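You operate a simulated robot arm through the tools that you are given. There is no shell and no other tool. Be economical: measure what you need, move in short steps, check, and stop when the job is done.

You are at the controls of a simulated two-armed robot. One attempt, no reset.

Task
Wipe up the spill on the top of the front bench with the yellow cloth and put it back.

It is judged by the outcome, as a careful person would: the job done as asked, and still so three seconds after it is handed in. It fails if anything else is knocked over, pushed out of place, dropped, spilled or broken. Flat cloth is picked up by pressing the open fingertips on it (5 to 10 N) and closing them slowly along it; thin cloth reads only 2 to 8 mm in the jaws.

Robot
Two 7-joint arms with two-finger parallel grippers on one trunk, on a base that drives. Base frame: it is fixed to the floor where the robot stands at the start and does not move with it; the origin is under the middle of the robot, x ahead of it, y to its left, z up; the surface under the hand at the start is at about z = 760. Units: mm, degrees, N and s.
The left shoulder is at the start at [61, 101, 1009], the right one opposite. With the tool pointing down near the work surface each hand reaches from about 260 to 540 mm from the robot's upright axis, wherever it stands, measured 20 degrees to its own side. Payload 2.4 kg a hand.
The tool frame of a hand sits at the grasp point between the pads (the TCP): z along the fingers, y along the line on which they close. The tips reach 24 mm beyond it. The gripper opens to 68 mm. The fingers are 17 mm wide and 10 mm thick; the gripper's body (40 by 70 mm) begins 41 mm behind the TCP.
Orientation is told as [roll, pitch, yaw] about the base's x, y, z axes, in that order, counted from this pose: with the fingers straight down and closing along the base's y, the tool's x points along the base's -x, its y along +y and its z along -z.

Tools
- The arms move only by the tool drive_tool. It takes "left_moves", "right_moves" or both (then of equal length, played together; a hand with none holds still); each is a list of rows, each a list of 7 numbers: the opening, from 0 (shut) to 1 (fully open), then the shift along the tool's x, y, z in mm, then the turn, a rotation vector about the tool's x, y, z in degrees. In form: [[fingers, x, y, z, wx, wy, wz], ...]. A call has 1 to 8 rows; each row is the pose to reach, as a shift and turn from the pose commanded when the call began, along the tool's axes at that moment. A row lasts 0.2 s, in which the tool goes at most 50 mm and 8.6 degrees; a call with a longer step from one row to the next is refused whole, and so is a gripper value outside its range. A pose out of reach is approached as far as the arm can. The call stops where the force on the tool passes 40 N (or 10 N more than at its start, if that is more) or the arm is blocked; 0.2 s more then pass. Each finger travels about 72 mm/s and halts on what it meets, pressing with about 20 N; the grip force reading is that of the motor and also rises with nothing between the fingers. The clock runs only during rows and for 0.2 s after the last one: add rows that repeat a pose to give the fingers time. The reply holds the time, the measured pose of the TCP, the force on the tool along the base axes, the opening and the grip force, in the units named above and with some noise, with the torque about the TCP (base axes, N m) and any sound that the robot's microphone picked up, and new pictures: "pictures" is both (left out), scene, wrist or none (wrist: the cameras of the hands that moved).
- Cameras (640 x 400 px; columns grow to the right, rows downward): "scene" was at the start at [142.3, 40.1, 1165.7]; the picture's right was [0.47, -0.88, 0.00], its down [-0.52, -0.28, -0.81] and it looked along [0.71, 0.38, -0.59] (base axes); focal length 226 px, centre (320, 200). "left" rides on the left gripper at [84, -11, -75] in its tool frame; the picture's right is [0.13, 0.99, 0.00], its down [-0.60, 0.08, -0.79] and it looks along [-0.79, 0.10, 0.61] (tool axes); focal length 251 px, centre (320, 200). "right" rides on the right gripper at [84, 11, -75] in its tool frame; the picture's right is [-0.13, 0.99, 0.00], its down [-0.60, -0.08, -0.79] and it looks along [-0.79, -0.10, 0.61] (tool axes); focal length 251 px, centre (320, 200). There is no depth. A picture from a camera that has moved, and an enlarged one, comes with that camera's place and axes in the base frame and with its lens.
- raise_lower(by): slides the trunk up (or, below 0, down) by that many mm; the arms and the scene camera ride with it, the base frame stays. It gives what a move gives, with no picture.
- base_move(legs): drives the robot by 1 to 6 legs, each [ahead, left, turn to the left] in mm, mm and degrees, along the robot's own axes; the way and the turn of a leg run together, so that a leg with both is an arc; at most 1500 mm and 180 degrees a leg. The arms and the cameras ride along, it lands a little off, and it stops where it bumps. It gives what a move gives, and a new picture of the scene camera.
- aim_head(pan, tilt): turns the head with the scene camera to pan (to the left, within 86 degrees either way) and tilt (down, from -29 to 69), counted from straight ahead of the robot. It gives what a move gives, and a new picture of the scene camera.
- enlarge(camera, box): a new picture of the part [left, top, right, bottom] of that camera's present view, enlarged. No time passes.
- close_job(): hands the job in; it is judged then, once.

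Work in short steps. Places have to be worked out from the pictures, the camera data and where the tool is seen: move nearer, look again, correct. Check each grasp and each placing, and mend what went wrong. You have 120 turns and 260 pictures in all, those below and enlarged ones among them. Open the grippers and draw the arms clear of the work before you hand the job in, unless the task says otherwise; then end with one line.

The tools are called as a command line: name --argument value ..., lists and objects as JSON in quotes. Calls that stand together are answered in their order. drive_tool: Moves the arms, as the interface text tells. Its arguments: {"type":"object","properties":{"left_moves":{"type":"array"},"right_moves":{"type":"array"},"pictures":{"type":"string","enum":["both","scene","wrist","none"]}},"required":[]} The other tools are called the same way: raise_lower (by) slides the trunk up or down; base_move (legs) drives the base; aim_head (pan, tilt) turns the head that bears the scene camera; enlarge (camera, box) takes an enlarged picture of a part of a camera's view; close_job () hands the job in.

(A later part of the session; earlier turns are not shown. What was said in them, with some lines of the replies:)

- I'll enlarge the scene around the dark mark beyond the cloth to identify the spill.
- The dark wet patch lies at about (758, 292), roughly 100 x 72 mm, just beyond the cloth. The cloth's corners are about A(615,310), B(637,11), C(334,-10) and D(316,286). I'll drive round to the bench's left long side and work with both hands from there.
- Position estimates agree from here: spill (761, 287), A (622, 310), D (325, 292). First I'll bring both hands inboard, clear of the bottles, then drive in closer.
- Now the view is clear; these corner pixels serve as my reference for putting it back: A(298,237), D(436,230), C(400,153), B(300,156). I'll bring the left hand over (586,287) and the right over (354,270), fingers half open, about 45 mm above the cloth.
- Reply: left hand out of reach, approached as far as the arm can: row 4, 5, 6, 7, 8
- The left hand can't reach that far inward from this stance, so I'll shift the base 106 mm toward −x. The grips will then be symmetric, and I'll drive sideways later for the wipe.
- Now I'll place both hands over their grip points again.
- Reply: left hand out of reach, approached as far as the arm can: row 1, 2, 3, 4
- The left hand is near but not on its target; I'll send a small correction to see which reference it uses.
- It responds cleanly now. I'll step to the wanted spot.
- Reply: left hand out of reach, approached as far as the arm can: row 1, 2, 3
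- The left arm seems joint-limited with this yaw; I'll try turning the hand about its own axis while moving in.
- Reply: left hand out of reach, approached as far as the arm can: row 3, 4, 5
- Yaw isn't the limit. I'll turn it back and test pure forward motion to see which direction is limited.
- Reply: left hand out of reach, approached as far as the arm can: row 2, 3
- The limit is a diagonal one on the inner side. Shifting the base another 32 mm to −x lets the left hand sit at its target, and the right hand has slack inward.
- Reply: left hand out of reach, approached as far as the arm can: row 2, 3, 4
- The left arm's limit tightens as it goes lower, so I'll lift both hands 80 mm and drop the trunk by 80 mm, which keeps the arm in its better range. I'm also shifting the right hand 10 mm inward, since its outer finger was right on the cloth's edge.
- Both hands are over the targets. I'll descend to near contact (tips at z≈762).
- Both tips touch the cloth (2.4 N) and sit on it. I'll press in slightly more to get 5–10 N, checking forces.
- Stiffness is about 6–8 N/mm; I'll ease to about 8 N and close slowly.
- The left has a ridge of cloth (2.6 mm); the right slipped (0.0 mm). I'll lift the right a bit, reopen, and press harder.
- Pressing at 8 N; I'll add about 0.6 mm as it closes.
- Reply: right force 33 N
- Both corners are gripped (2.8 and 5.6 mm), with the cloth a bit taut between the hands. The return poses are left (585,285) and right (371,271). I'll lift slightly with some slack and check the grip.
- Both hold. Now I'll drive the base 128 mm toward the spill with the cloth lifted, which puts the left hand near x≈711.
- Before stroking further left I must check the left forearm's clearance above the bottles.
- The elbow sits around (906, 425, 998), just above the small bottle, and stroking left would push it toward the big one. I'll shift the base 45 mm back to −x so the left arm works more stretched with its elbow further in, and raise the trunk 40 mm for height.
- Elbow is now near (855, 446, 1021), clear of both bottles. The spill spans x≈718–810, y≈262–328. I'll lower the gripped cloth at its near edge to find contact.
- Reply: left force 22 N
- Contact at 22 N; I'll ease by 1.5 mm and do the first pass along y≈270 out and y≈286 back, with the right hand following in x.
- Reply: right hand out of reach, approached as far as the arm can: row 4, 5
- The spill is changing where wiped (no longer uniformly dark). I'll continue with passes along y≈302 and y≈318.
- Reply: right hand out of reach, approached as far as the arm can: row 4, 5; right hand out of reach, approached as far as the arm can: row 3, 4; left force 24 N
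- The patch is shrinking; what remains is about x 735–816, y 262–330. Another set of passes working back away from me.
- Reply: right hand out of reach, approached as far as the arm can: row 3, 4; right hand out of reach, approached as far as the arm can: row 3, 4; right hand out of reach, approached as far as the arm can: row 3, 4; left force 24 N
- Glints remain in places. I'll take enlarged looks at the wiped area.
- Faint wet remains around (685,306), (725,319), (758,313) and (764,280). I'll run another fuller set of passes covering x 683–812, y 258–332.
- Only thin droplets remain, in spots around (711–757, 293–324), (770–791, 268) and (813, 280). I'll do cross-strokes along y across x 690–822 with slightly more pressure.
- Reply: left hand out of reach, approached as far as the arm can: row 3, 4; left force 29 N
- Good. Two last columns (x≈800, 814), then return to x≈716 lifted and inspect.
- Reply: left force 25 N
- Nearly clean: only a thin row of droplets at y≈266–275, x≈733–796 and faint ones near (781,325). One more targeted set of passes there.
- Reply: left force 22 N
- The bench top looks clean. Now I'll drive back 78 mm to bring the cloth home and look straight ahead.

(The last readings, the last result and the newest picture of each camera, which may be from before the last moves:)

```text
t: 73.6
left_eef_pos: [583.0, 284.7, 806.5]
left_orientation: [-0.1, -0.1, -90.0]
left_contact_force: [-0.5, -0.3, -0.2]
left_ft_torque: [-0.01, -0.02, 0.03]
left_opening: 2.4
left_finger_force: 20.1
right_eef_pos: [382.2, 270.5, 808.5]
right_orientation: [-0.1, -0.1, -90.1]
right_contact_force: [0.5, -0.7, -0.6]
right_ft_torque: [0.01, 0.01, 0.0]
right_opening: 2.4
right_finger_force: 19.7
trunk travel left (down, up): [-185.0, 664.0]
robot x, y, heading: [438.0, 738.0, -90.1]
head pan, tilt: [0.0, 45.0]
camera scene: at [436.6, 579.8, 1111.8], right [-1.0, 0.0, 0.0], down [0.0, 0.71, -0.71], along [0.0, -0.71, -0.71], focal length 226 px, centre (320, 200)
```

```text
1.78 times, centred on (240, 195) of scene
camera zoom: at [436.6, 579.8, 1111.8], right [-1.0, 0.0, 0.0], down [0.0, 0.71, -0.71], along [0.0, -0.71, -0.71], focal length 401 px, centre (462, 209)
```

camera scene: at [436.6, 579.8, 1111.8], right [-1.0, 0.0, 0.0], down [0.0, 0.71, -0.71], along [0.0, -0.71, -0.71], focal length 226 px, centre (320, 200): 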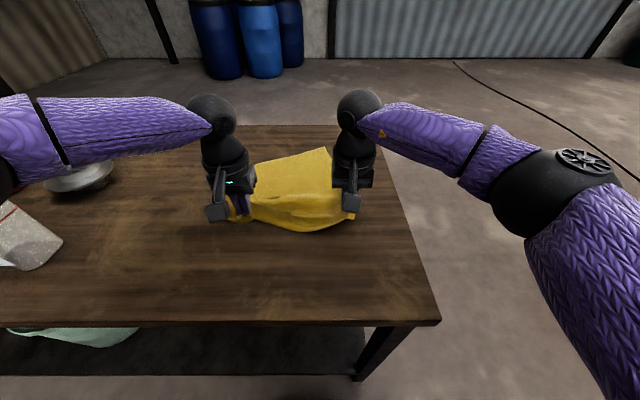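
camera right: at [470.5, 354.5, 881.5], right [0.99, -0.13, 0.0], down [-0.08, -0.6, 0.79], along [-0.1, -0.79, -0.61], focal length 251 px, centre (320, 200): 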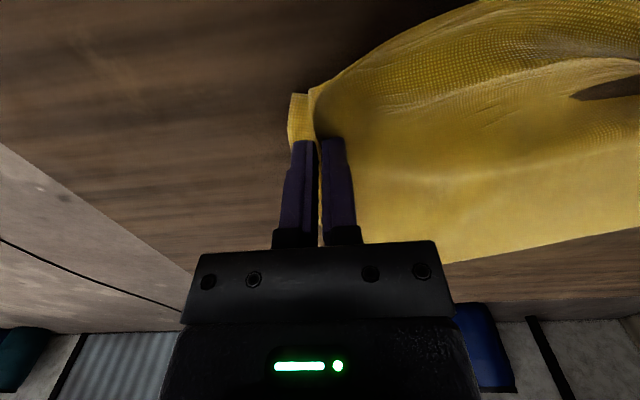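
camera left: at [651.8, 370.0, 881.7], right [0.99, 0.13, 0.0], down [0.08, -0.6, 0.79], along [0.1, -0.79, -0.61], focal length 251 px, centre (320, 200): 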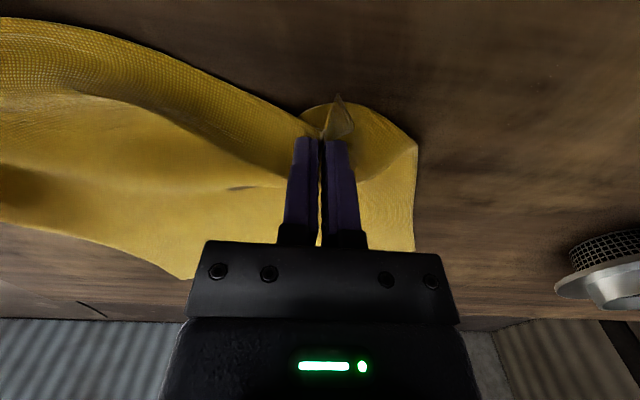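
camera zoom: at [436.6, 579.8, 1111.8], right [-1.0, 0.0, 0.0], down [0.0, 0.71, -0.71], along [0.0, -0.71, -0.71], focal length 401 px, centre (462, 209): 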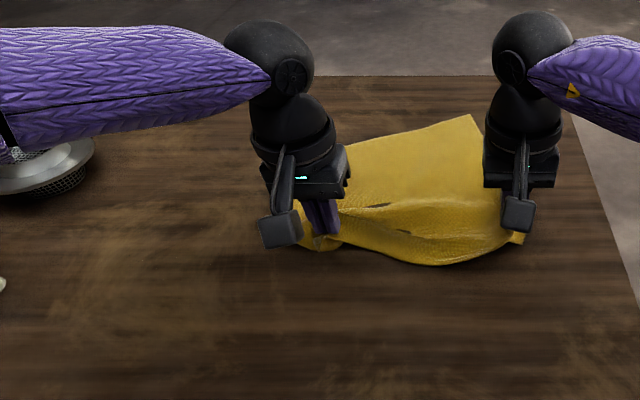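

The spill is gone. The cloth's far edge lagged and it's skewed (far-right corner about (419,19) instead of (328,−7)). I'll set this edge down in its original place here and release, then go round to the other side and pull the far corners straight.

drive_tool --left_moves '[[0, 0, 0, 0, 0, 0, 0], [0, 0, 1, 5, 0, 0, 0], [0, 0, 1, 13, 0, 0, 0], [0, 0, 1, 19, 0, 0, 0], [0, 0, 1, 19, 0, 0, 0]]' --right_moves '[[0, 0, -6, 0, 0, 0, 0], [0, 0, -11, 5, 0, 0, 0], [0, 0, -13, 13, 0, 0, 0], [0, 0, -13, 20, 0, 0, 0], [0, 0, -13, 20, 0, 0, 0]]' --pictures "none"

drive_tool --left_moves '[[0.15, 0, 0, 0, 0, 0, 0], [0.35, 0, 0, 0, 0, 0, 0], [0.6, 0, 0, 0, 0, 0, 0], [0.6, 0, 0, -20, 0, 0, 0], [0.6, 0, 0, -60, 0, 0, 0], [0.6, 0, 0, -60, 0, 0, 0]]' --right_moves '[[0.15, 0, 0, 0, 0, 0, 0], [0.35, 0, 0, 0, 0, 0, 0], [0.6, 0, 0, 0, 0, 0, 0], [0.6, 0, 0, -20, 0, 0, 0], [0.6, 0, 0, -60, 0, 0, 0], [0.6, 0, 0, -60, 0, 0, 0]]'

```text
t: 74.8
left_eef_pos: [583.9, 284.3, 788.4]
left_orientation: [-0.1, -0.2, -90.0]
left_contact_force: [-2.4, 0.0, 3.5]
left_ft_torque: [-0.03, 0.06, -0.04]
left_opening: 2.3
left_finger_force: 20.3
right_eef_pos: [367.5, 271.1, 787.6]
right_orientation: [0.1, 0.0, -90.2]
right_contact_force: [1.8, -0.6, 0.9]
right_ft_torque: [-0.03, -0.07, -0.01]
right_opening: 2.6
right_finger_force: 19.6
trunk travel left (down, up): [-185.0, 664.0]
robot x, y, heading: [436.3, 739.5, -90.3]
head pan, tilt: [0.0, 45.0]
```

```text
t: 76.2
left_eef_pos: [585.2, 284.5, 849.1]
left_orientation: [-0.1, -0.1, -90.1]
left_contact_force: [1.0, 0.3, 0.1]
left_ft_torque: [0.0, 0.02, -0.02]
left_opening: 40.6
left_finger_force: 0.0
right_eef_pos: [368.7, 271.2, 848.8]
right_orientation: [0.0, -0.1, -90.1]
right_contact_force: [0.4, 0.0, -0.4]
right_ft_torque: [-0.01, 0.03, 0.01]
right_opening: 40.7
right_finger_force: 0.1
trunk travel left (down, up): [-185.0, 664.0]
robot x, y, heading: [438.6, 739.9, -90.2]
head pan, tilt: [0.0, 45.0]
camera scene: at [436.6, 580.0, 1111.8], right [-1.0, 0.0, 0.0], down [0.0, 0.71, -0.71], along [0.0, -0.71, -0.71], focal length 226 px, centre (320, 200)
camera right: at [379.5, 355.2, 921.9], right [0.99, -0.13, 0.0], down [-0.08, -0.6, 0.79], along [-0.1, -0.79, -0.61], focal length 251 px, centre (320, 200)
camera left: at [575.1, 370.5, 923.1], right [0.99, 0.13, 0.0], down [0.08, -0.6, 0.79], along [0.1, -0.79, -0.61], focal length 251 px, centre (320, 200)
```

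scene: 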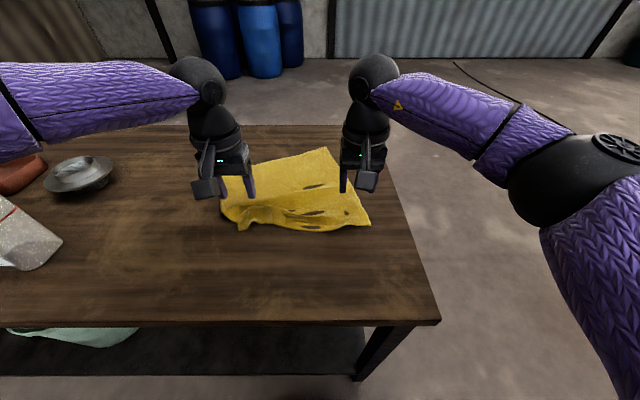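
right: 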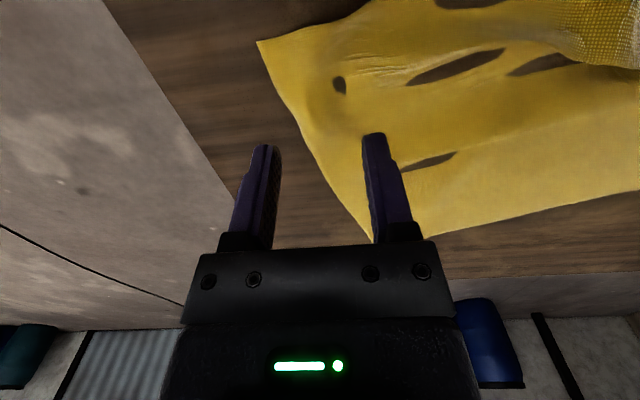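
left: 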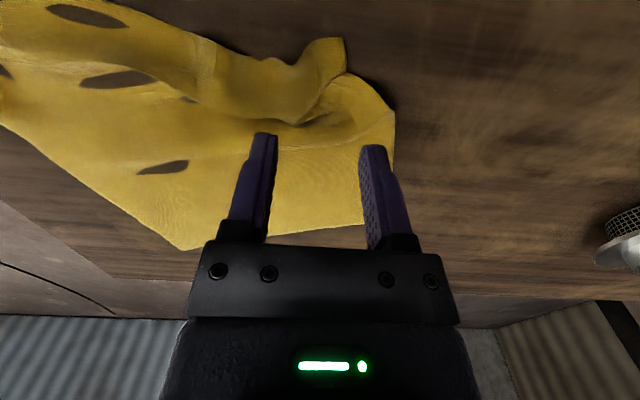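

Released. The left corner is crumpled a bit and the far edge is skewed. I'll raise the arms, then drive around the bench's free end to the far side.

drive_tool --left_moves '[[0.6, 0, 0, -50, 0, 0, 0], [0.6, 0, 0, -100, 0, 0, 0], [0.6, 0, 0, -150, 0, 0, 0]]' --right_moves '[[0.6, 0, 0, -50, 0, 0, 0], [0.6, 0, 0, -100, 0, 0, 0], [0.6, 0, 0, -150, 0, 0, 0]]' --pictures "none"

base_move --legs '[[-260, 0, 0], [0, -650, 0]]'

aim_head --pan 0 --tilt 25

```text
t: 77.0
left_eef_pos: [600.2, 306.5, 989.8]
left_orientation: [0.0, -0.1, -90.1]
left_contact_force: [-0.1, 0.1, 0.3]
left_ft_torque: [0.01, 0.05, -0.02]
left_opening: 40.7
left_finger_force: 0.0
left hand out of reach, approached as far as the arm can: row 2, 3
right_eef_pos: [368.6, 272.3, 999.2]
right_orientation: [0.0, 0.0, -90.0]
right_contact_force: [-0.2, -0.4, -0.5]
right_ft_torque: [0.01, 0.03, 0.0]
right_opening: 40.7
right_finger_force: 0.1
trunk travel left (down, up): [-185.0, 664.0]
robot x, y, heading: [436.1, 738.8, -90.5]
head pan, tilt: [0.0, 45.0]
```

```text
t: 82.1
left_eef_pos: [-53.3, 570.7, 989.1]
left_orientation: [-0.2, -0.1, -90.0]
left_contact_force: [-0.2, 0.5, -0.4]
left_ft_torque: [0.02, -0.01, -0.01]
left_opening: 41.1
left_finger_force: 0.0
right_eef_pos: [-283.0, 535.1, 998.3]
right_orientation: [-0.1, 0.0, -90.1]
right_contact_force: [1.7, -0.1, 0.1]
right_ft_torque: [0.02, 0.01, -0.02]
right_opening: 40.9
right_finger_force: 0.0
trunk travel left (down, up): [-185.0, 664.0]
robot x, y, heading: [-213.6, 1003.1, -89.8]
head pan, tilt: [0.0, 45.0]
camera scene: at [-217.0, 843.3, 1111.8], right [-1.0, 0.0, 0.0], down [0.0, 0.71, -0.71], along [0.0, -0.71, -0.71], focal length 226 px, centre (320, 200)
```

scene: 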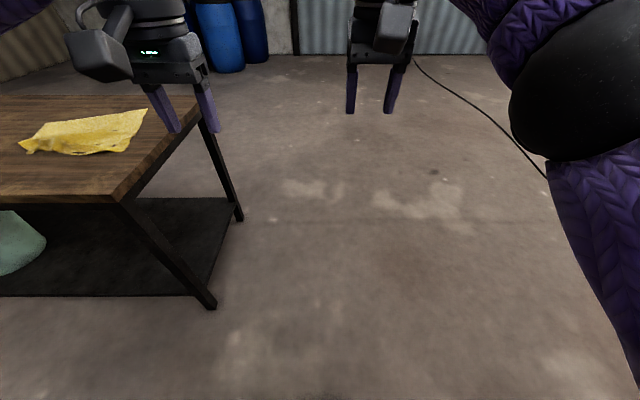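

```text
t: 83.0
left_eef_pos: [-52.7, 569.2, 988.4]
left_orientation: [0.0, -0.1, -90.0]
left_contact_force: [-0.4, 0.2, 0.3]
left_ft_torque: [0.02, 0.02, 0.0]
left_opening: 40.8
left_finger_force: 0.0
right_eef_pos: [-284.8, 535.7, 999.0]
right_orientation: [0.1, -0.1, -89.9]
right_contact_force: [1.0, 0.1, 0.5]
right_ft_torque: [-0.01, -0.02, 0.0]
right_opening: 41.0
right_finger_force: 0.0
trunk travel left (down, up): [-185.0, 664.0]
robot x, y, heading: [-217.9, 1001.2, -90.0]
head pan, tilt: [0.0, 25.0]
camera scene: at [-217.0, 832.5, 1142.3], right [-1.0, 0.0, 0.0], down [0.0, 0.42, -0.91], along [0.0, -0.91, -0.42], focal length 226 px, centre (320, 200)
```

scene: 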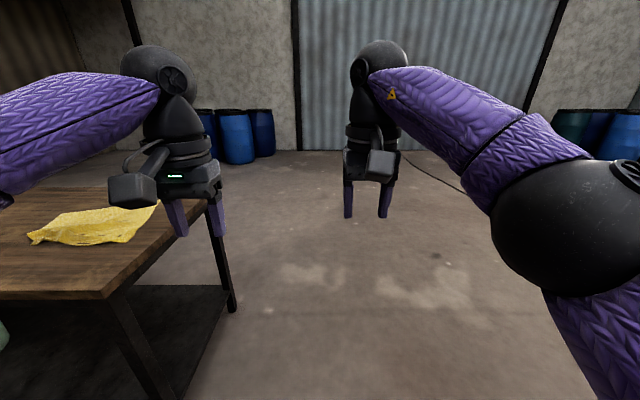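

The path along the bench's end is clear. Driving down, turning to face the bench's far side, and lining up.

base_move --legs '[[1400, 0, 0], [270, 0, 0], [0, 0, 180], [0, -700, 0]]'

aim_head --pan 0 --tilt 45

```text
t: 102.3
left_eef_pos: [335.0, -241.6, 988.9]
left_orientation: [-0.1, -0.1, 89.6]
left_contact_force: [-0.6, -0.4, 0.6]
left_ft_torque: [0.0, 0.0, 0.03]
left_opening: 40.7
left_finger_force: 0.0
right_eef_pos: [566.8, -209.6, 998.7]
right_orientation: [-0.1, 0.0, 89.6]
right_contact_force: [-0.5, 0.0, 0.0]
right_ft_torque: [0.01, -0.02, 0.02]
right_opening: 40.9
right_finger_force: 0.0
trunk travel left (down, up): [-185.0, 664.0]
robot x, y, heading: [492.7, -672.4, 89.6]
head pan, tilt: [0.0, 25.0]
camera scene: at [495.5, -507.2, 1142.4], right [1.0, -0.01, 0.0], down [0.0, -0.42, -0.91], along [0.01, 0.91, -0.42], focal length 226 px, centre (320, 200)
```

scene: 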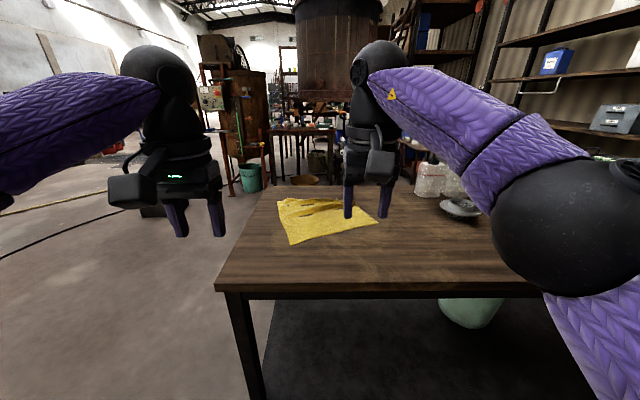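

```text
t: 103.1
left_eef_pos: [334.9, -241.7, 988.2]
left_orientation: [-0.2, 0.0, 89.7]
left_contact_force: [-1.1, -0.4, 0.0]
left_ft_torque: [0.0, -0.01, -0.01]
left_opening: 40.8
left_finger_force: 0.1
right_eef_pos: [566.5, -209.0, 998.6]
right_orientation: [-0.1, 0.0, 89.5]
right_contact_force: [-0.2, 0.1, -0.3]
right_ft_torque: [0.03, -0.01, -0.01]
right_opening: 40.7
right_finger_force: 0.1
trunk travel left (down, up): [-185.0, 664.0]
robot x, y, heading: [497.3, -670.2, 89.4]
head pan, tilt: [0.0, 45.0]
camera scene: at [495.4, -518.0, 1111.9], right [1.0, -0.01, 0.0], down [-0.01, -0.71, -0.71], along [0.01, 0.71, -0.71], focal length 226 px, centre (320, 200)
```

scene: 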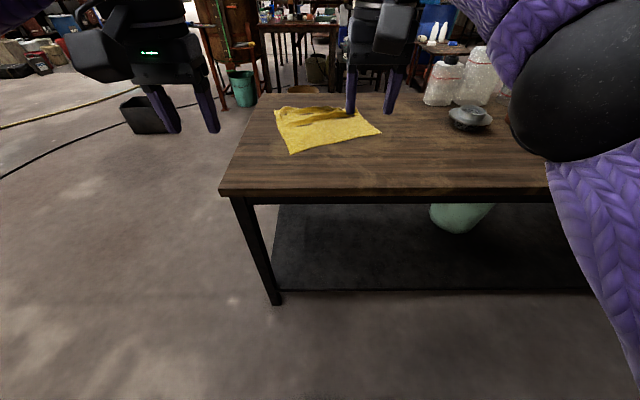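

Facing the bench from its far side. The corners now are C ≈ (420,22) and B ≈ (690,136). I'll drive in and slightly right so the left hand can take corner C.

base_move --legs '[[0, -75, 0.5], [278, 0, 0]]'

```text
t: 105.7
left_eef_pos: [405.3, 36.2, 988.2]
left_orientation: [-0.1, -0.1, 90.2]
left_contact_force: [-0.1, -0.2, -0.6]
left_ft_torque: [0.02, -0.02, 0.0]
left_opening: 40.5
left_finger_force: 0.2
right_eef_pos: [636.2, 70.9, 998.8]
right_orientation: [0.0, -0.1, 90.1]
right_contact_force: [0.0, 0.1, -0.7]
right_ft_torque: [-0.03, 0.0, 0.01]
right_opening: 40.9
right_finger_force: 0.1
trunk travel left (down, up): [-185.0, 664.0]
robot x, y, heading: [563.3, -396.7, 90.0]
head pan, tilt: [0.0, 45.0]
camera scene: at [568.6, -239.3, 1111.8], right [1.0, 0.0, 0.0], down [0.0, -0.71, -0.71], along [0.0, 0.71, -0.71], focal length 226 px, centre (320, 200)
```

scene: 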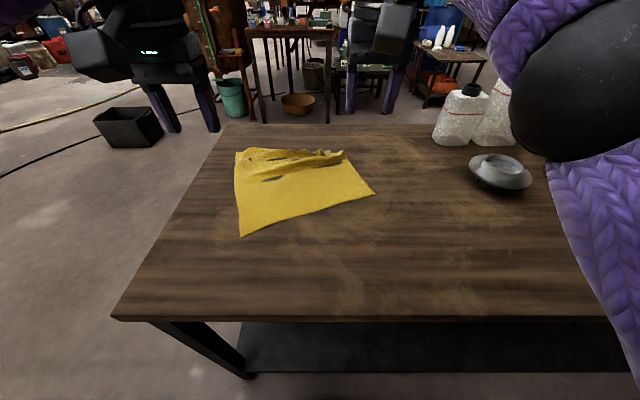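

Corners: C (419,16), B (693,135), D (332,311), A≈(634,288). I'll shift the base 40 mm more and lower the left hand toward a grip point inside C at about (450,60).

base_move --legs '[[0, -40, 0]]'

drive_tool --left_moves '[[0.6, -6, -2, 40, 0, 0, 0], [0.6, -12, -4, 80, 0, 0, 0], [0.6, -18, -6, 120, 0, 0, 0], [0.6, -24, -6, 150, 0, 0, 0], [0.6, -24, -6, 172, 0, 0, 0], [0.6, -24, -6, 180, 0, 0, 0]]'

```text
t: 106.6
left_eef_pos: [445.1, 35.9, 988.7]
left_orientation: [-0.2, 0.0, 90.2]
left_contact_force: [0.3, -0.6, 1.4]
left_ft_torque: [0.01, -0.02, -0.02]
left_opening: 40.7
left_finger_force: 0.1
right_eef_pos: [676.6, 71.5, 997.9]
right_orientation: [0.0, 0.1, 90.2]
right_contact_force: [0.9, 0.0, 0.6]
right_ft_torque: [-0.04, 0.03, 0.01]
right_opening: 41.0
right_finger_force: 0.1
trunk travel left (down, up): [-185.0, 664.0]
robot x, y, heading: [611.5, -393.3, 90.5]
head pan, tilt: [0.0, 45.0]
camera scene: at [608.8, -239.3, 1111.8], right [1.0, 0.0, 0.0], down [0.0, -0.71, -0.71], along [0.0, 0.71, -0.71], focal length 226 px, centre (320, 200)
```

scene: 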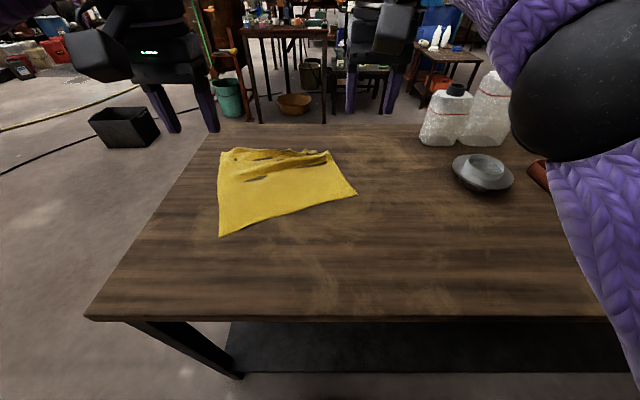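

```text
t: 108.0
left_eef_pos: [451.6, 60.7, 807.2]
left_orientation: [-0.1, -0.2, 90.3]
left_contact_force: [-0.4, 0.3, 0.6]
left_ft_torque: [0.01, -0.01, 0.0]
left_opening: 40.8
left_finger_force: 0.0
right_eef_pos: [676.5, 70.8, 998.6]
right_orientation: [0.0, -0.1, 90.1]
right_contact_force: [0.0, 0.2, -0.2]
right_ft_torque: [0.0, 0.01, 0.0]
right_opening: 41.0
right_finger_force: 0.1
trunk travel left (down, up): [-185.0, 664.0]
robot x, y, heading: [612.4, -398.1, 90.2]
head pan, tilt: [0.0, 45.0]
camera scene: at [608.7, -239.3, 1111.8], right [1.0, 0.0, 0.0], down [0.0, -0.71, -0.71], along [0.0, 0.71, -0.71], focal length 226 px, centre (320, 200)
camera left: at [463.2, -22.4, 883.1], right [-0.99, -0.13, 0.0], down [-0.08, 0.6, 0.79], along [-0.1, 0.79, -0.61], focal length 251 px, centre (320, 200)
```

scene: 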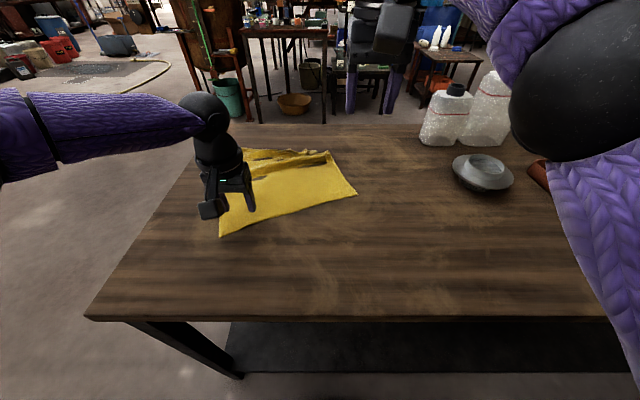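
left: 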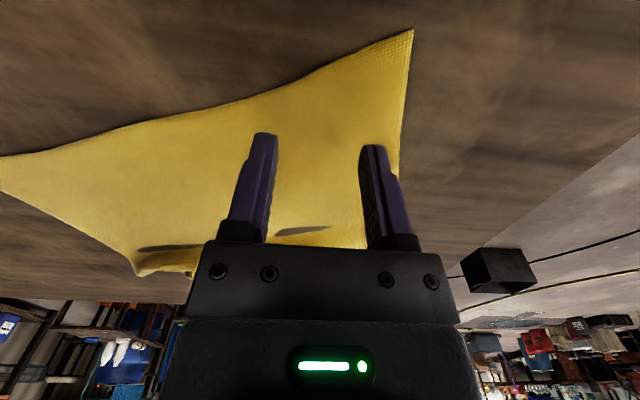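

Well placed. I'll descend and press.

drive_tool --left_moves '[[0.6, 0, 0, 12, 0, 0, 0], [0.6, 0, 0, 20, 0, 0, 0], [0.6, 0, 0, 23, 0, 0, 0], [0.6, 0, 0, 23, 0, 0, 0]]' --pictures "none"

```text
t: 109.0
left_eef_pos: [453.2, 59.5, 785.9]
left_orientation: [-0.1, -0.2, 90.2]
left_contact_force: [0.4, 0.2, 2.5]
left_ft_torque: [-0.01, 0.04, -0.05]
left_opening: 40.5
left_finger_force: 0.0
right_eef_pos: [677.1, 71.1, 999.9]
right_orientation: [0.0, 0.0, 90.1]
right_contact_force: [-0.5, 0.2, -0.5]
right_ft_torque: [0.02, 0.03, -0.01]
right_opening: 41.0
right_finger_force: 0.0
trunk travel left (down, up): [-185.0, 664.0]
robot x, y, heading: [611.7, -392.3, 90.0]
head pan, tilt: [0.0, 45.0]
```

drive_tool --left_moves '[[0.54, 0, 0, 1.2, 0, 0, 0], [0.46, 0, 0, 1.4, 0, 0, 0], [0.38, 0, 0, 1.4, 0, 0, 0], [0.3, 0, 0, 1.4, 0, 0, 0], [0.22, 0, 0, 1.4, 0, 0, 0], [0.14, 0, 0, 1.4, 0, 0, 0], [0.06, 0, 0, 1.4, 0, 0, 0], [0, 0, 0, 1.4, 0, 0, 0]]' --pictures "wrist"

```text
t: 110.8
left_eef_pos: [451.2, 60.2, 785.4]
left_orientation: [-0.1, -0.3, 90.3]
left_contact_force: [-2.3, 1.0, 25.1]
left_ft_torque: [0.02, 0.09, -0.1]
left_opening: 2.4
left_finger_force: 20.3
right_eef_pos: [677.1, 70.1, 998.6]
right_orientation: [0.0, -0.1, 90.2]
right_contact_force: [-0.6, 0.1, 1.1]
right_ft_torque: [0.01, 0.02, 0.02]
right_opening: 41.1
right_finger_force: 0.1
trunk travel left (down, up): [-185.0, 664.0]
robot x, y, heading: [608.7, -393.8, 90.1]
head pan, tilt: [0.0, 45.0]
camera left: at [463.7, -23.3, 860.3], right [-0.99, -0.13, 0.0], down [-0.08, 0.6, 0.8], along [-0.1, 0.79, -0.61], focal length 251 px, centre (320, 200)
```

left: 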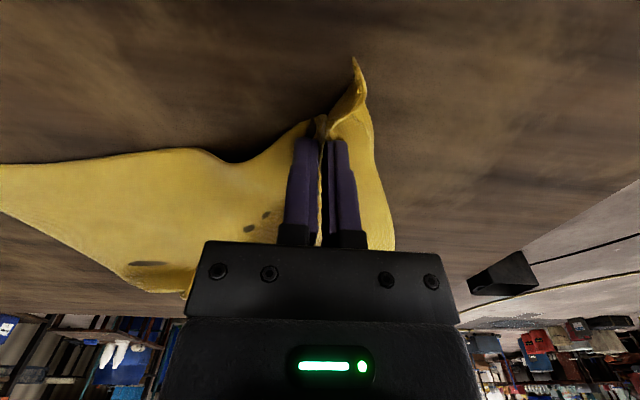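

Gripped. Now I'll pull corner C toward its original spot: TCP to about (370,26), with a 15° clockwise turn so the cloth squares up.

drive_tool --left_moves '[[0, 0, 0, -12, 0, 0, 0], [0, 7, 17, -14, 0, 0, 4], [0, 14, 34, -14, 0, 0, 8], [0, 21, 51, -14, 0, 0, 12], [0, 28, 68, -14, 0, 0, 15], [0, 34, 81, -14, 0, 0, 15], [0, 34, 81, -14, 0, 0, 15]]'

```text
t: 112.4
left_eef_pos: [370.2, 25.7, 798.4]
left_orientation: [0.0, -0.1, 75.1]
left_contact_force: [0.3, -0.3, 0.2]
left_ft_torque: [0.02, 0.01, 0.03]
left_opening: 2.7
left_finger_force: 20.2
right_eef_pos: [676.3, 71.7, 999.1]
right_orientation: [0.0, 0.1, 90.1]
right_contact_force: [0.1, 0.0, 1.0]
right_ft_torque: [0.02, 0.0, 0.0]
right_opening: 40.7
right_finger_force: 0.1
trunk travel left (down, up): [-185.0, 664.0]
robot x, y, heading: [612.7, -394.2, 90.2]
head pan, tilt: [0.0, 45.0]
camera scene: at [608.6, -239.3, 1111.8], right [1.0, 0.0, 0.0], down [0.0, -0.71, -0.71], along [0.0, 0.71, -0.71], focal length 226 px, centre (320, 200)
camera left: at [359.6, -56.8, 872.8], right [-0.99, 0.13, 0.0], down [0.08, 0.6, 0.79], along [0.1, 0.79, -0.61], focal length 251 px, centre (320, 200)
```

scene: 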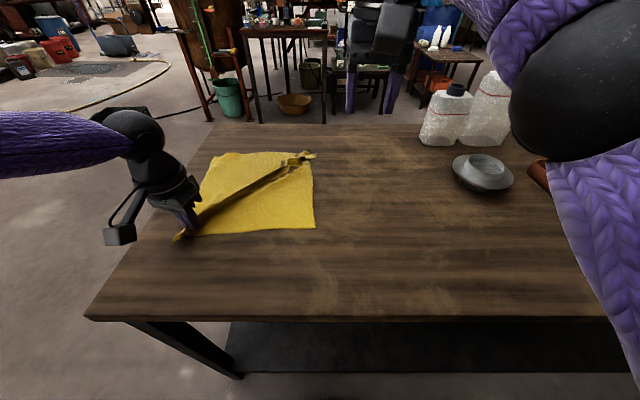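
left: 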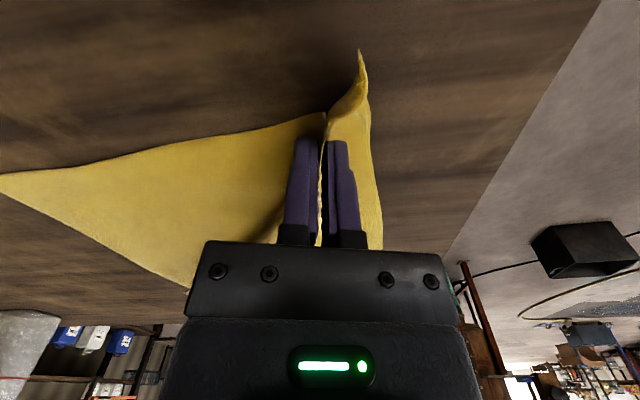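

The cloth has squared up nicely, with one diagonal ridge left from C to A. Corners: B ≈ (599,35) (target (635,10)), D ≈ (309,298). I'll lower C to the table, keep holding it as an anchor, and bring the right hand over B.

drive_tool --left_moves '[[0, 0, 0, 6, 0, 0, 0], [0, 0, 0, 11, 0, 0, 0], [0, 0, 0, 11, 0, 0, 0], [0, 0, 0, 11, 0, 0, 0], [0, 0, 0, 11, 0, 0, 0], [0, 0, 0, 11, 0, 0, 0]]' --right_moves '[[0.6, 0, 20, 34, 0, 0, 0], [0.6, 0, 42, 72, 0, 0, 0], [0.6, 2, 65, 110, 0, 0, 0], [0.6, 3, 88, 148, 0, 0, 0], [0.6, 3, 114, 180, 0, 0, 0], [0.6, 3, 116, 190, 0, 0, 0]]'

```text
t: 113.8
left_eef_pos: [369.1, 25.6, 786.3]
left_orientation: [-0.1, -0.2, 75.2]
left_contact_force: [0.0, 0.4, 0.0]
left_ft_torque: [0.0, -0.03, 0.03]
left_opening: 2.5
left_finger_force: 19.8
right_eef_pos: [561.2, 68.2, 808.6]
right_orientation: [0.0, 0.1, 90.1]
right_contact_force: [0.1, 0.3, -0.4]
right_ft_torque: [-0.04, 0.0, -0.02]
right_opening: 40.6
right_finger_force: 0.1
trunk travel left (down, up): [-185.0, 664.0]
robot x, y, heading: [607.0, -400.2, 89.9]
head pan, tilt: [0.0, 45.0]
camera scene: at [608.5, -239.3, 1111.8], right [1.0, 0.0, 0.0], down [0.0, -0.71, -0.71], along [0.0, 0.71, -0.71], focal length 226 px, centre (320, 200)
camera right: at [549.6, -16.6, 882.0], right [-0.99, 0.13, 0.0], down [0.08, 0.6, 0.79], along [0.1, 0.79, -0.61], focal length 251 px, centre (320, 200)
camera left: at [359.9, -56.5, 862.1], right [-0.99, 0.13, 0.0], down [0.08, 0.6, 0.79], along [0.1, 0.79, -0.61], focal length 251 px, centre (320, 200)
```

scene: 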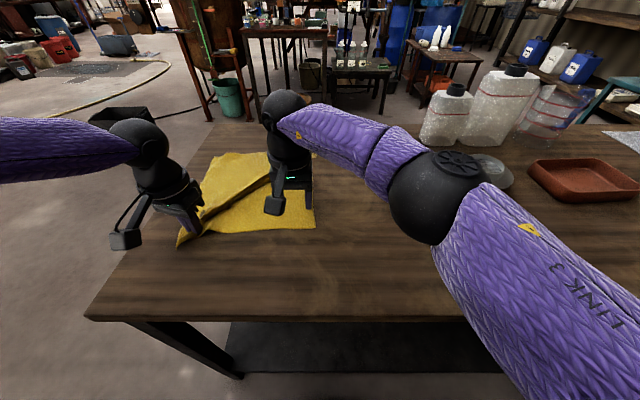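
right: 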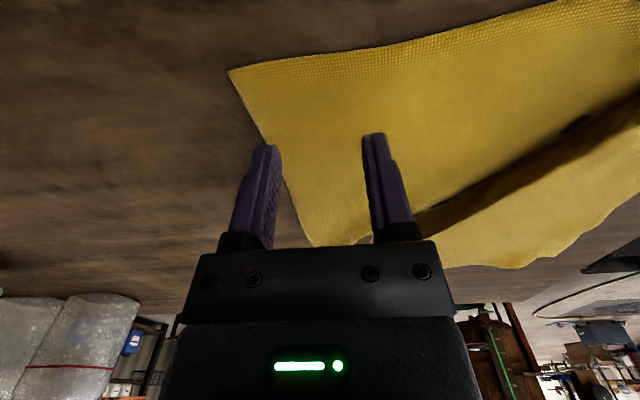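
left: 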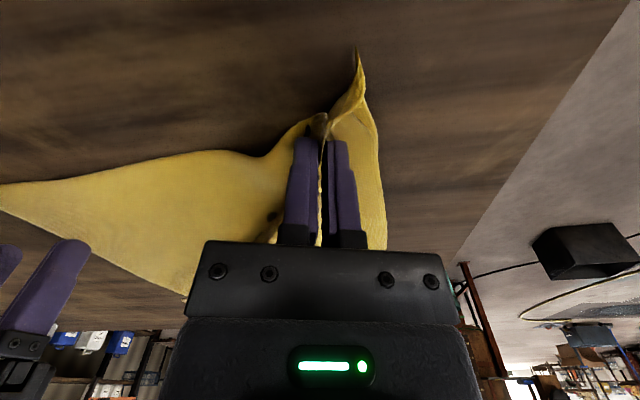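

The right hand sits well inside corner B. Descend, press and close.

drive_tool --right_moves '[[0.6, 0, 0, 12, 0, 0, 0], [0.6, 0, 0, 20, 0, 0, 0], [0.6, 0, 0, 24, 0, 0, 0], [0.6, 0, 0, 24, 0, 0, 0]]' --pictures "none"

```text
t: 114.8
left_eef_pos: [370.8, 26.3, 788.4]
left_orientation: [-0.1, -0.2, 75.3]
left_contact_force: [0.3, 0.3, 0.0]
left_ft_torque: [-0.01, 0.01, 0.04]
left_opening: 2.5
left_finger_force: 19.7
right_eef_pos: [560.5, 66.4, 786.0]
right_orientation: [0.0, 0.0, 90.2]
right_contact_force: [0.8, 2.1, 10.5]
right_ft_torque: [0.01, -0.14, 0.08]
right_opening: 40.9
right_finger_force: 0.1
trunk travel left (down, up): [-185.0, 664.0]
robot x, y, heading: [608.8, -396.9, 90.2]
head pan, tilt: [0.0, 45.0]
```

drive_tool --right_moves '[[0.54, 0, 0, 0.5, 0, 0, 0], [0.46, 0, 0, 0.5, 0, 0, 0], [0.38, 0, 0, 0.5, 0, 0, 0], [0.3, 0, 0, 0.5, 0, 0, 0], [0.22, 0, 0, 0.5, 0, 0, 0], [0.14, 0, 0, 0.5, 0, 0, 0], [0.06, 0, 0, 0.5, 0, 0, 0], [0, 0, 0, 0.5, 0, 0, 0]]' --pictures "wrist"

```text
t: 116.6
left_eef_pos: [371.3, 25.4, 788.9]
left_orientation: [-0.1, -0.3, 75.3]
left_contact_force: [13.0, 1.9, 0.1]
left_ft_torque: [0.04, -0.34, -0.2]
left_opening: 4.4
left_finger_force: 19.8
right_eef_pos: [559.3, 66.7, 785.4]
right_orientation: [0.1, 0.0, 90.1]
right_contact_force: [-13.8, -1.2, 24.6]
right_ft_torque: [0.0, 0.27, -0.01]
right_opening: 5.6
right_finger_force: 20.2
trunk travel left (down, up): [-185.0, 664.0]
robot x, y, heading: [610.9, -398.8, 90.2]
head pan, tilt: [0.0, 45.0]
camera right: at [549.4, -17.7, 858.9], right [-0.99, 0.13, 0.0], down [0.08, 0.6, 0.79], along [0.1, 0.79, -0.61], focal length 251 px, centre (320, 200)
```

right: 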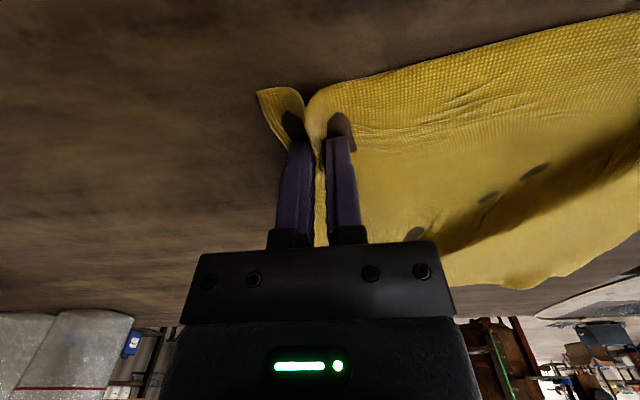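

Both far corners are held and the edge between them is taut. I'll shift both 14 mm in +x and draw B 23 mm toward me to square and flatten the cloth.

drive_tool --left_moves '[[0, 0, 0, -5, 0, 0, 0], [0, -2, -7, -5, 0, 0, 0], [0, -3.6, -13.5, -5, 0, 0, 0], [0, -3.6, -13.5, -5, 0, 0, 0]]' --right_moves '[[0, 0, 1, -8, 0, 0, 0], [0, 12, -6, -8, 0, 0, 0], [0, 23, -13, -8, 0, 0, 0], [0, 23, -13, -8, 0, 0, 0]]'

```text
t: 117.6
left_eef_pos: [384.5, 27.4, 791.6]
left_orientation: [-0.1, -0.2, 75.2]
left_contact_force: [10.6, 1.1, 0.3]
left_ft_torque: [-0.02, -0.24, -0.21]
left_opening: 4.4
left_finger_force: 19.9
right_eef_pos: [573.4, 43.6, 792.2]
right_orientation: [0.0, 0.0, 90.2]
right_contact_force: [-9.7, 0.9, 1.2]
right_ft_torque: [0.08, 0.28, 0.01]
right_opening: 2.5
right_finger_force: 20.3
trunk travel left (down, up): [-185.0, 664.0]
robot x, y, heading: [608.8, -398.1, 90.4]
head pan, tilt: [0.0, 45.0]
camera scene: at [608.7, -239.3, 1111.8], right [1.0, 0.0, 0.0], down [0.0, -0.71, -0.71], along [0.0, 0.71, -0.71], focal length 226 px, centre (320, 200)
camera right: at [562.5, -40.0, 866.1], right [-0.99, 0.13, 0.0], down [0.08, 0.6, 0.79], along [0.1, 0.79, -0.61], focal length 251 px, centre (320, 200)
camera left: at [374.0, -56.5, 867.2], right [-0.99, 0.13, 0.0], down [0.08, 0.6, 0.79], along [0.1, 0.79, -0.61], focal length 251 px, centre (320, 200)
```

scene: 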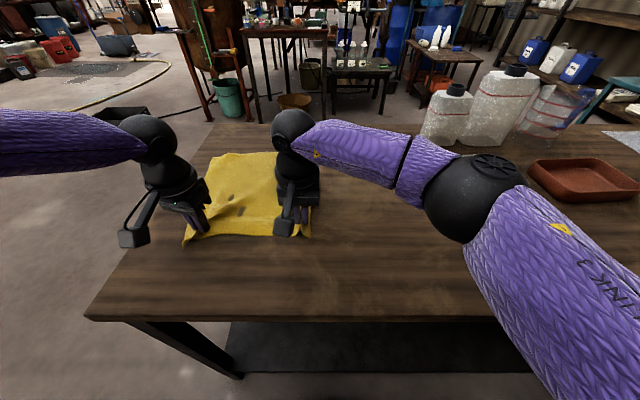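
right: 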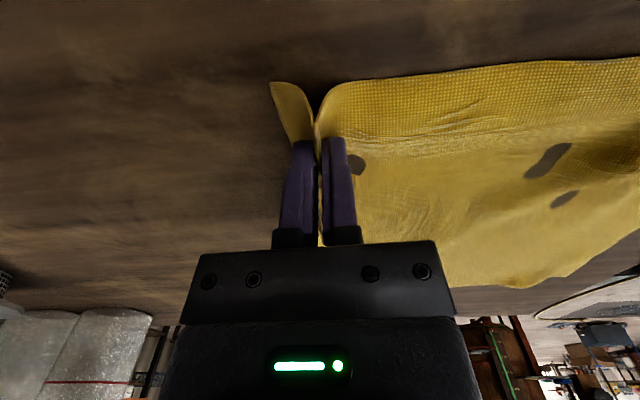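
left: 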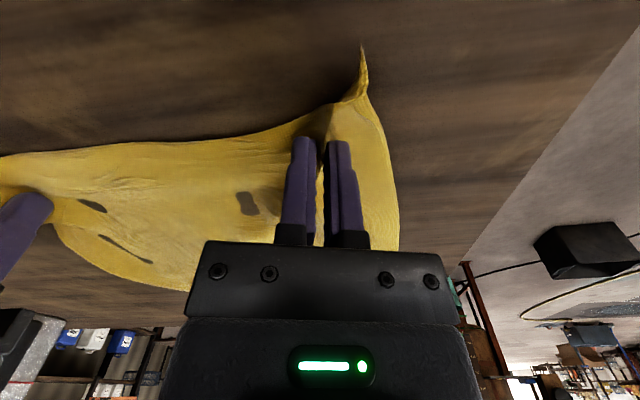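

Much flatter. Lower to the bench, release, and lift clear to look.

drive_tool --left_moves '[[0, 0, 0, 4, 0, 0, 0], [0.15, 0, 0, 4, 0, 0, 0], [0.35, 0, 0, 4, 0, 0, 0], [0.6, 0, 0, 4, 0, 0, 0], [0.6, 0, 0, -20, 0, 0, 0], [0.6, 0, 0, -60, 0, 0, 0], [0.6, 0, 0, -100, 0, 0, 0]]' --right_moves '[[0, 0, 0, 5, 0, 0, 0], [0.15, 0, 0, 5, 0, 0, 0], [0.35, 0, 0, 5, 0, 0, 0], [0.6, 0, 0, 5, 0, 0, 0], [0.6, 0, 0, -20, 0, 0, 0], [0.6, 0, -40, -60, 0, 0, 0], [0.6, 0, -80, -100, 0, 0, 0]]'

```text
refused: row 6 steps farther than a row can; nothing moved
```

drive_tool --left_moves '[[0, 0, 0, 4, 0, 0, 0], [0.15, 0, 0, 4, 0, 0, 0], [0.35, 0, 0, 4, 0, 0, 0], [0.6, 0, 0, 4, 0, 0, 0], [0.6, 0, 0, -20, 0, 0, 0], [0.6, 0, 0, -60, 0, 0, 0], [0.6, 0, 0, -100, 0, 0, 0], [0.6, 0, 30, -130, 0, 0, 0]]' --right_moves '[[0, 0, 0, 5, 0, 0, 0], [0.15, 0, 0, 5, 0, 0, 0], [0.35, 0, 0, 5, 0, 0, 0], [0.6, 0, 0, 5, 0, 0, 0], [0.6, 0, 0, -20, 0, 0, 0], [0.6, 0, 0, -60, 0, 0, 0], [0.6, 0, -30, -95, 0, 0, 0], [0.6, 0, -65, -125, 0, 0, 0]]'

```text
t: 119.4
left_eef_pos: [353.8, 33.9, 924.1]
left_orientation: [-0.1, -0.2, 75.1]
left_contact_force: [-0.5, 0.3, -0.3]
left_ft_torque: [-0.01, 0.03, -0.01]
left_opening: 40.9
left_finger_force: 0.1
right_eef_pos: [637.9, 44.9, 915.9]
right_orientation: [0.0, -0.1, 90.3]
right_contact_force: [1.4, -1.0, 0.8]
right_ft_torque: [0.0, 0.01, 0.0]
right_opening: 40.7
right_finger_force: 0.0
trunk travel left (down, up): [-185.0, 664.0]
robot x, y, heading: [609.0, -395.1, 90.2]
head pan, tilt: [0.0, 45.0]
camera scene: at [608.7, -239.3, 1111.8], right [1.0, 0.0, 0.0], down [0.0, -0.71, -0.71], along [0.0, 0.71, -0.71], focal length 226 px, centre (320, 200)
camera right: at [627.4, -39.1, 990.7], right [-0.99, 0.13, 0.0], down [0.08, 0.6, 0.79], along [0.1, 0.79, -0.61], focal length 251 px, centre (320, 200)
camera left: at [344.0, -50.0, 998.2], right [-0.99, 0.13, 0.0], down [0.08, 0.6, 0.79], along [0.1, 0.79, -0.61], focal length 251 px, centre (320, 200)
```

scene: 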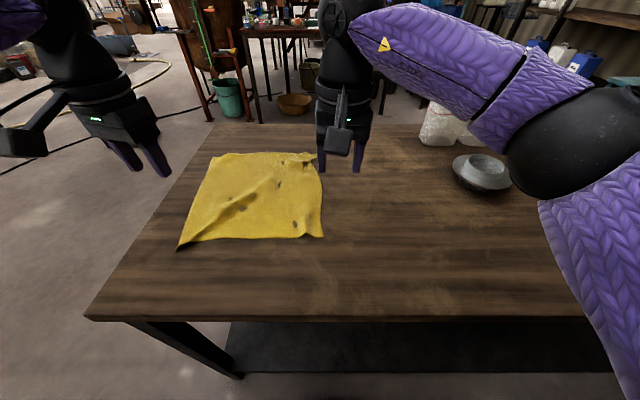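
right: 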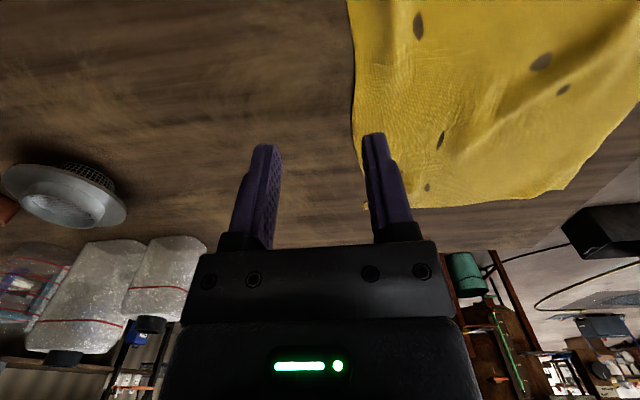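
left: 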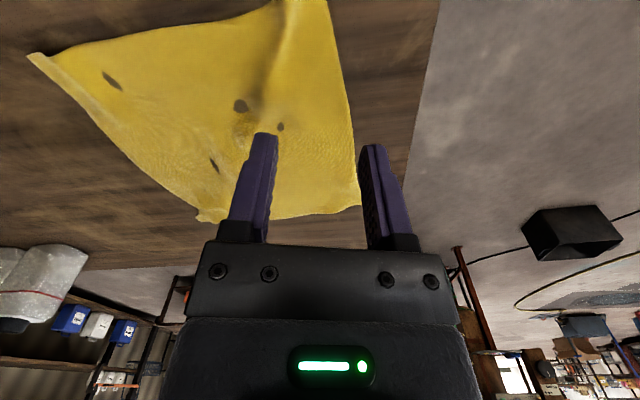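

The cloth lies flat with corners C (353,−13), B (614,16), A (597,293), D (314,293), centred within about 7 mm of where it was. I'll raise the arms, back off, and inspect the bench where the spill was.

drive_tool --left_moves '[[0.6, 0, 0, -30, 0, 0, 0], [0.6, 10, 0, -60, 0, 0, 0]]' --right_moves '[[0.6, 0, 0, -40, 0, 0, 0], [0.6, 10, 0, -80, 0, 0, 0]]' --pictures "none"

base_move --legs '[[-250, 0, 0]]'

enlarge --camera "scene" --box '[220, 90, 440, 190]'

```text
t: 120.0
left_eef_pos: [352.6, 23.5, 982.4]
left_orientation: [-0.2, -0.2, 75.2]
left_contact_force: [0.1, -0.1, 0.1]
left_ft_torque: [0.01, -0.02, 0.01]
left_opening: 40.6
left_finger_force: 0.0
right_eef_pos: [638.9, 34.3, 997.0]
right_orientation: [0.0, -0.1, 90.2]
right_contact_force: [-1.0, 0.4, 0.2]
right_ft_torque: [-0.01, 0.0, 0.0]
right_opening: 40.8
right_finger_force: 0.1
trunk travel left (down, up): [-185.0, 664.0]
robot x, y, heading: [611.3, -395.0, 90.0]
head pan, tilt: [0.0, 45.0]
```

```text
t: 121.8
left_eef_pos: [353.6, -225.6, 982.1]
left_orientation: [-0.1, -0.2, 75.3]
left_contact_force: [0.3, 0.5, -0.2]
left_ft_torque: [0.01, -0.03, 0.06]
left_opening: 40.5
left_finger_force: 0.0
right_eef_pos: [638.6, -214.4, 997.1]
right_orientation: [0.1, 0.0, 90.2]
right_contact_force: [-0.4, -0.9, -0.5]
right_ft_torque: [-0.03, 0.01, -0.04]
right_opening: 40.7
right_finger_force: 0.1
trunk travel left (down, up): [-185.0, 664.0]
robot x, y, heading: [612.8, -644.3, 90.3]
head pan, tilt: [0.0, 45.0]
camera scene: at [609.2, -488.5, 1111.8], right [1.0, 0.0, 0.0], down [0.0, -0.71, -0.71], along [0.0, 0.71, -0.71], focal length 226 px, centre (320, 200)
```

scene: 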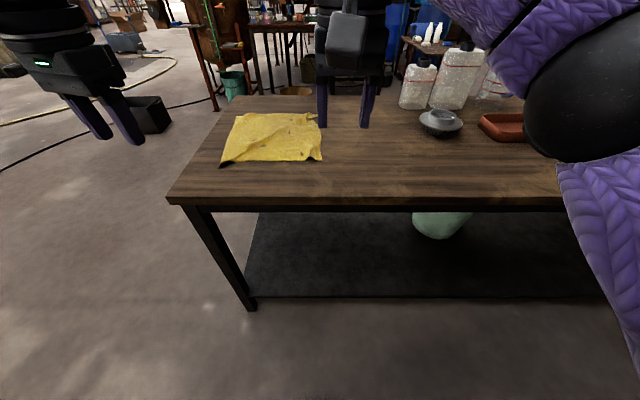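

```text
2.91 times, centred on (330, 140) of scene
camera zoom: at [609.2, -488.5, 1111.8], right [1.0, 0.0, 0.0], down [0.0, -0.71, -0.71], along [0.0, 0.71, -0.71], focal length 657 px, centre (291, 374)
```

zoom: 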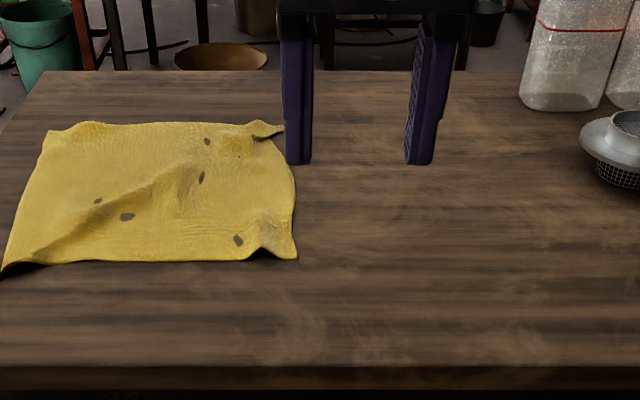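

No dark patch remains; the right fingers just hide the spot, so I'll move that hand aside for one more clear check.

drive_tool --right_moves '[[0.6, 0, -40, 0, 0, 0, 0], [0.6, 0, -80, 0, 0, 0, 0], [0.6, 20, -120, 0, 0, 0, 0], [0.6, 40, -150, 0, 0, 0, 0]]' --pictures "none"

enlarge --camera "scene" --box '[310, 95, 420, 165]'

enlarge --camera "right" --box '[160, 60, 640, 360]'

```text
t: 122.8
left_eef_pos: [352.2, -226.2, 982.5]
left_orientation: [0.0, -0.2, 75.2]
left_contact_force: [0.1, 0.2, -0.3]
left_ft_torque: [-0.01, 0.01, -0.01]
left_opening: 40.8
left_finger_force: 0.1
right_eef_pos: [788.8, -254.7, 994.0]
right_orientation: [-0.1, -0.1, 90.1]
right_contact_force: [0.4, 0.6, 0.0]
right_ft_torque: [0.01, -0.01, 0.01]
right_opening: 40.7
right_finger_force: 0.0
trunk travel left (down, up): [-185.0, 664.0]
robot x, y, heading: [611.2, -647.0, 90.3]
head pan, tilt: [0.0, 45.0]
```

```text
5.71 times, centred on (365, 130) of scene
camera zoom: at [609.3, -488.5, 1111.8], right [1.0, 0.0, 0.0], down [0.0, -0.71, -0.71], along [0.0, 0.71, -0.71], focal length 1290 px, centre (63, 600)
```

zoom: 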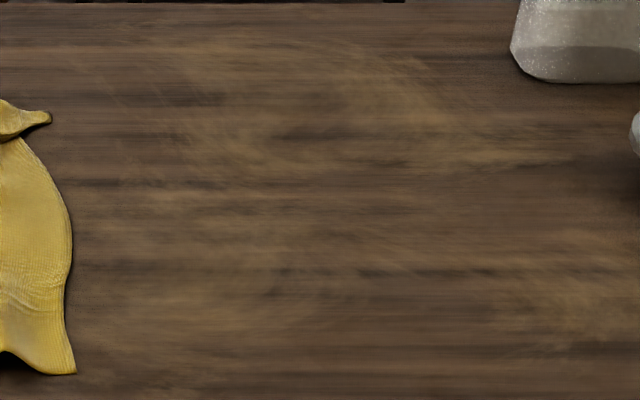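

```text
1.33 times, centred on (400, 210) of right
camera zoom: at [779.1, -339.1, 1069.0], right [-0.99, 0.13, 0.0], down [0.08, 0.6, 0.79], along [0.1, 0.79, -0.61], focal length 335 px, centre (213, 187)
```

zoom: 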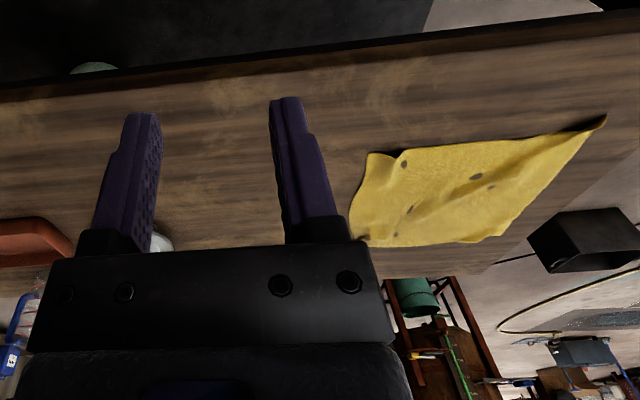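

The bench is clean where the spill was. The cloth is back in its place with everything else undisturbed, the grippers are open, and the arms are clear of the bench, so I'm handing in.

close_job

```text
The job is handed in.
```

I wiped up the spill, leaving no visible trace, and laid the yellow cloth back in its original place, centred within about 7 mm; it still has slight ridges and one small tucked corner.
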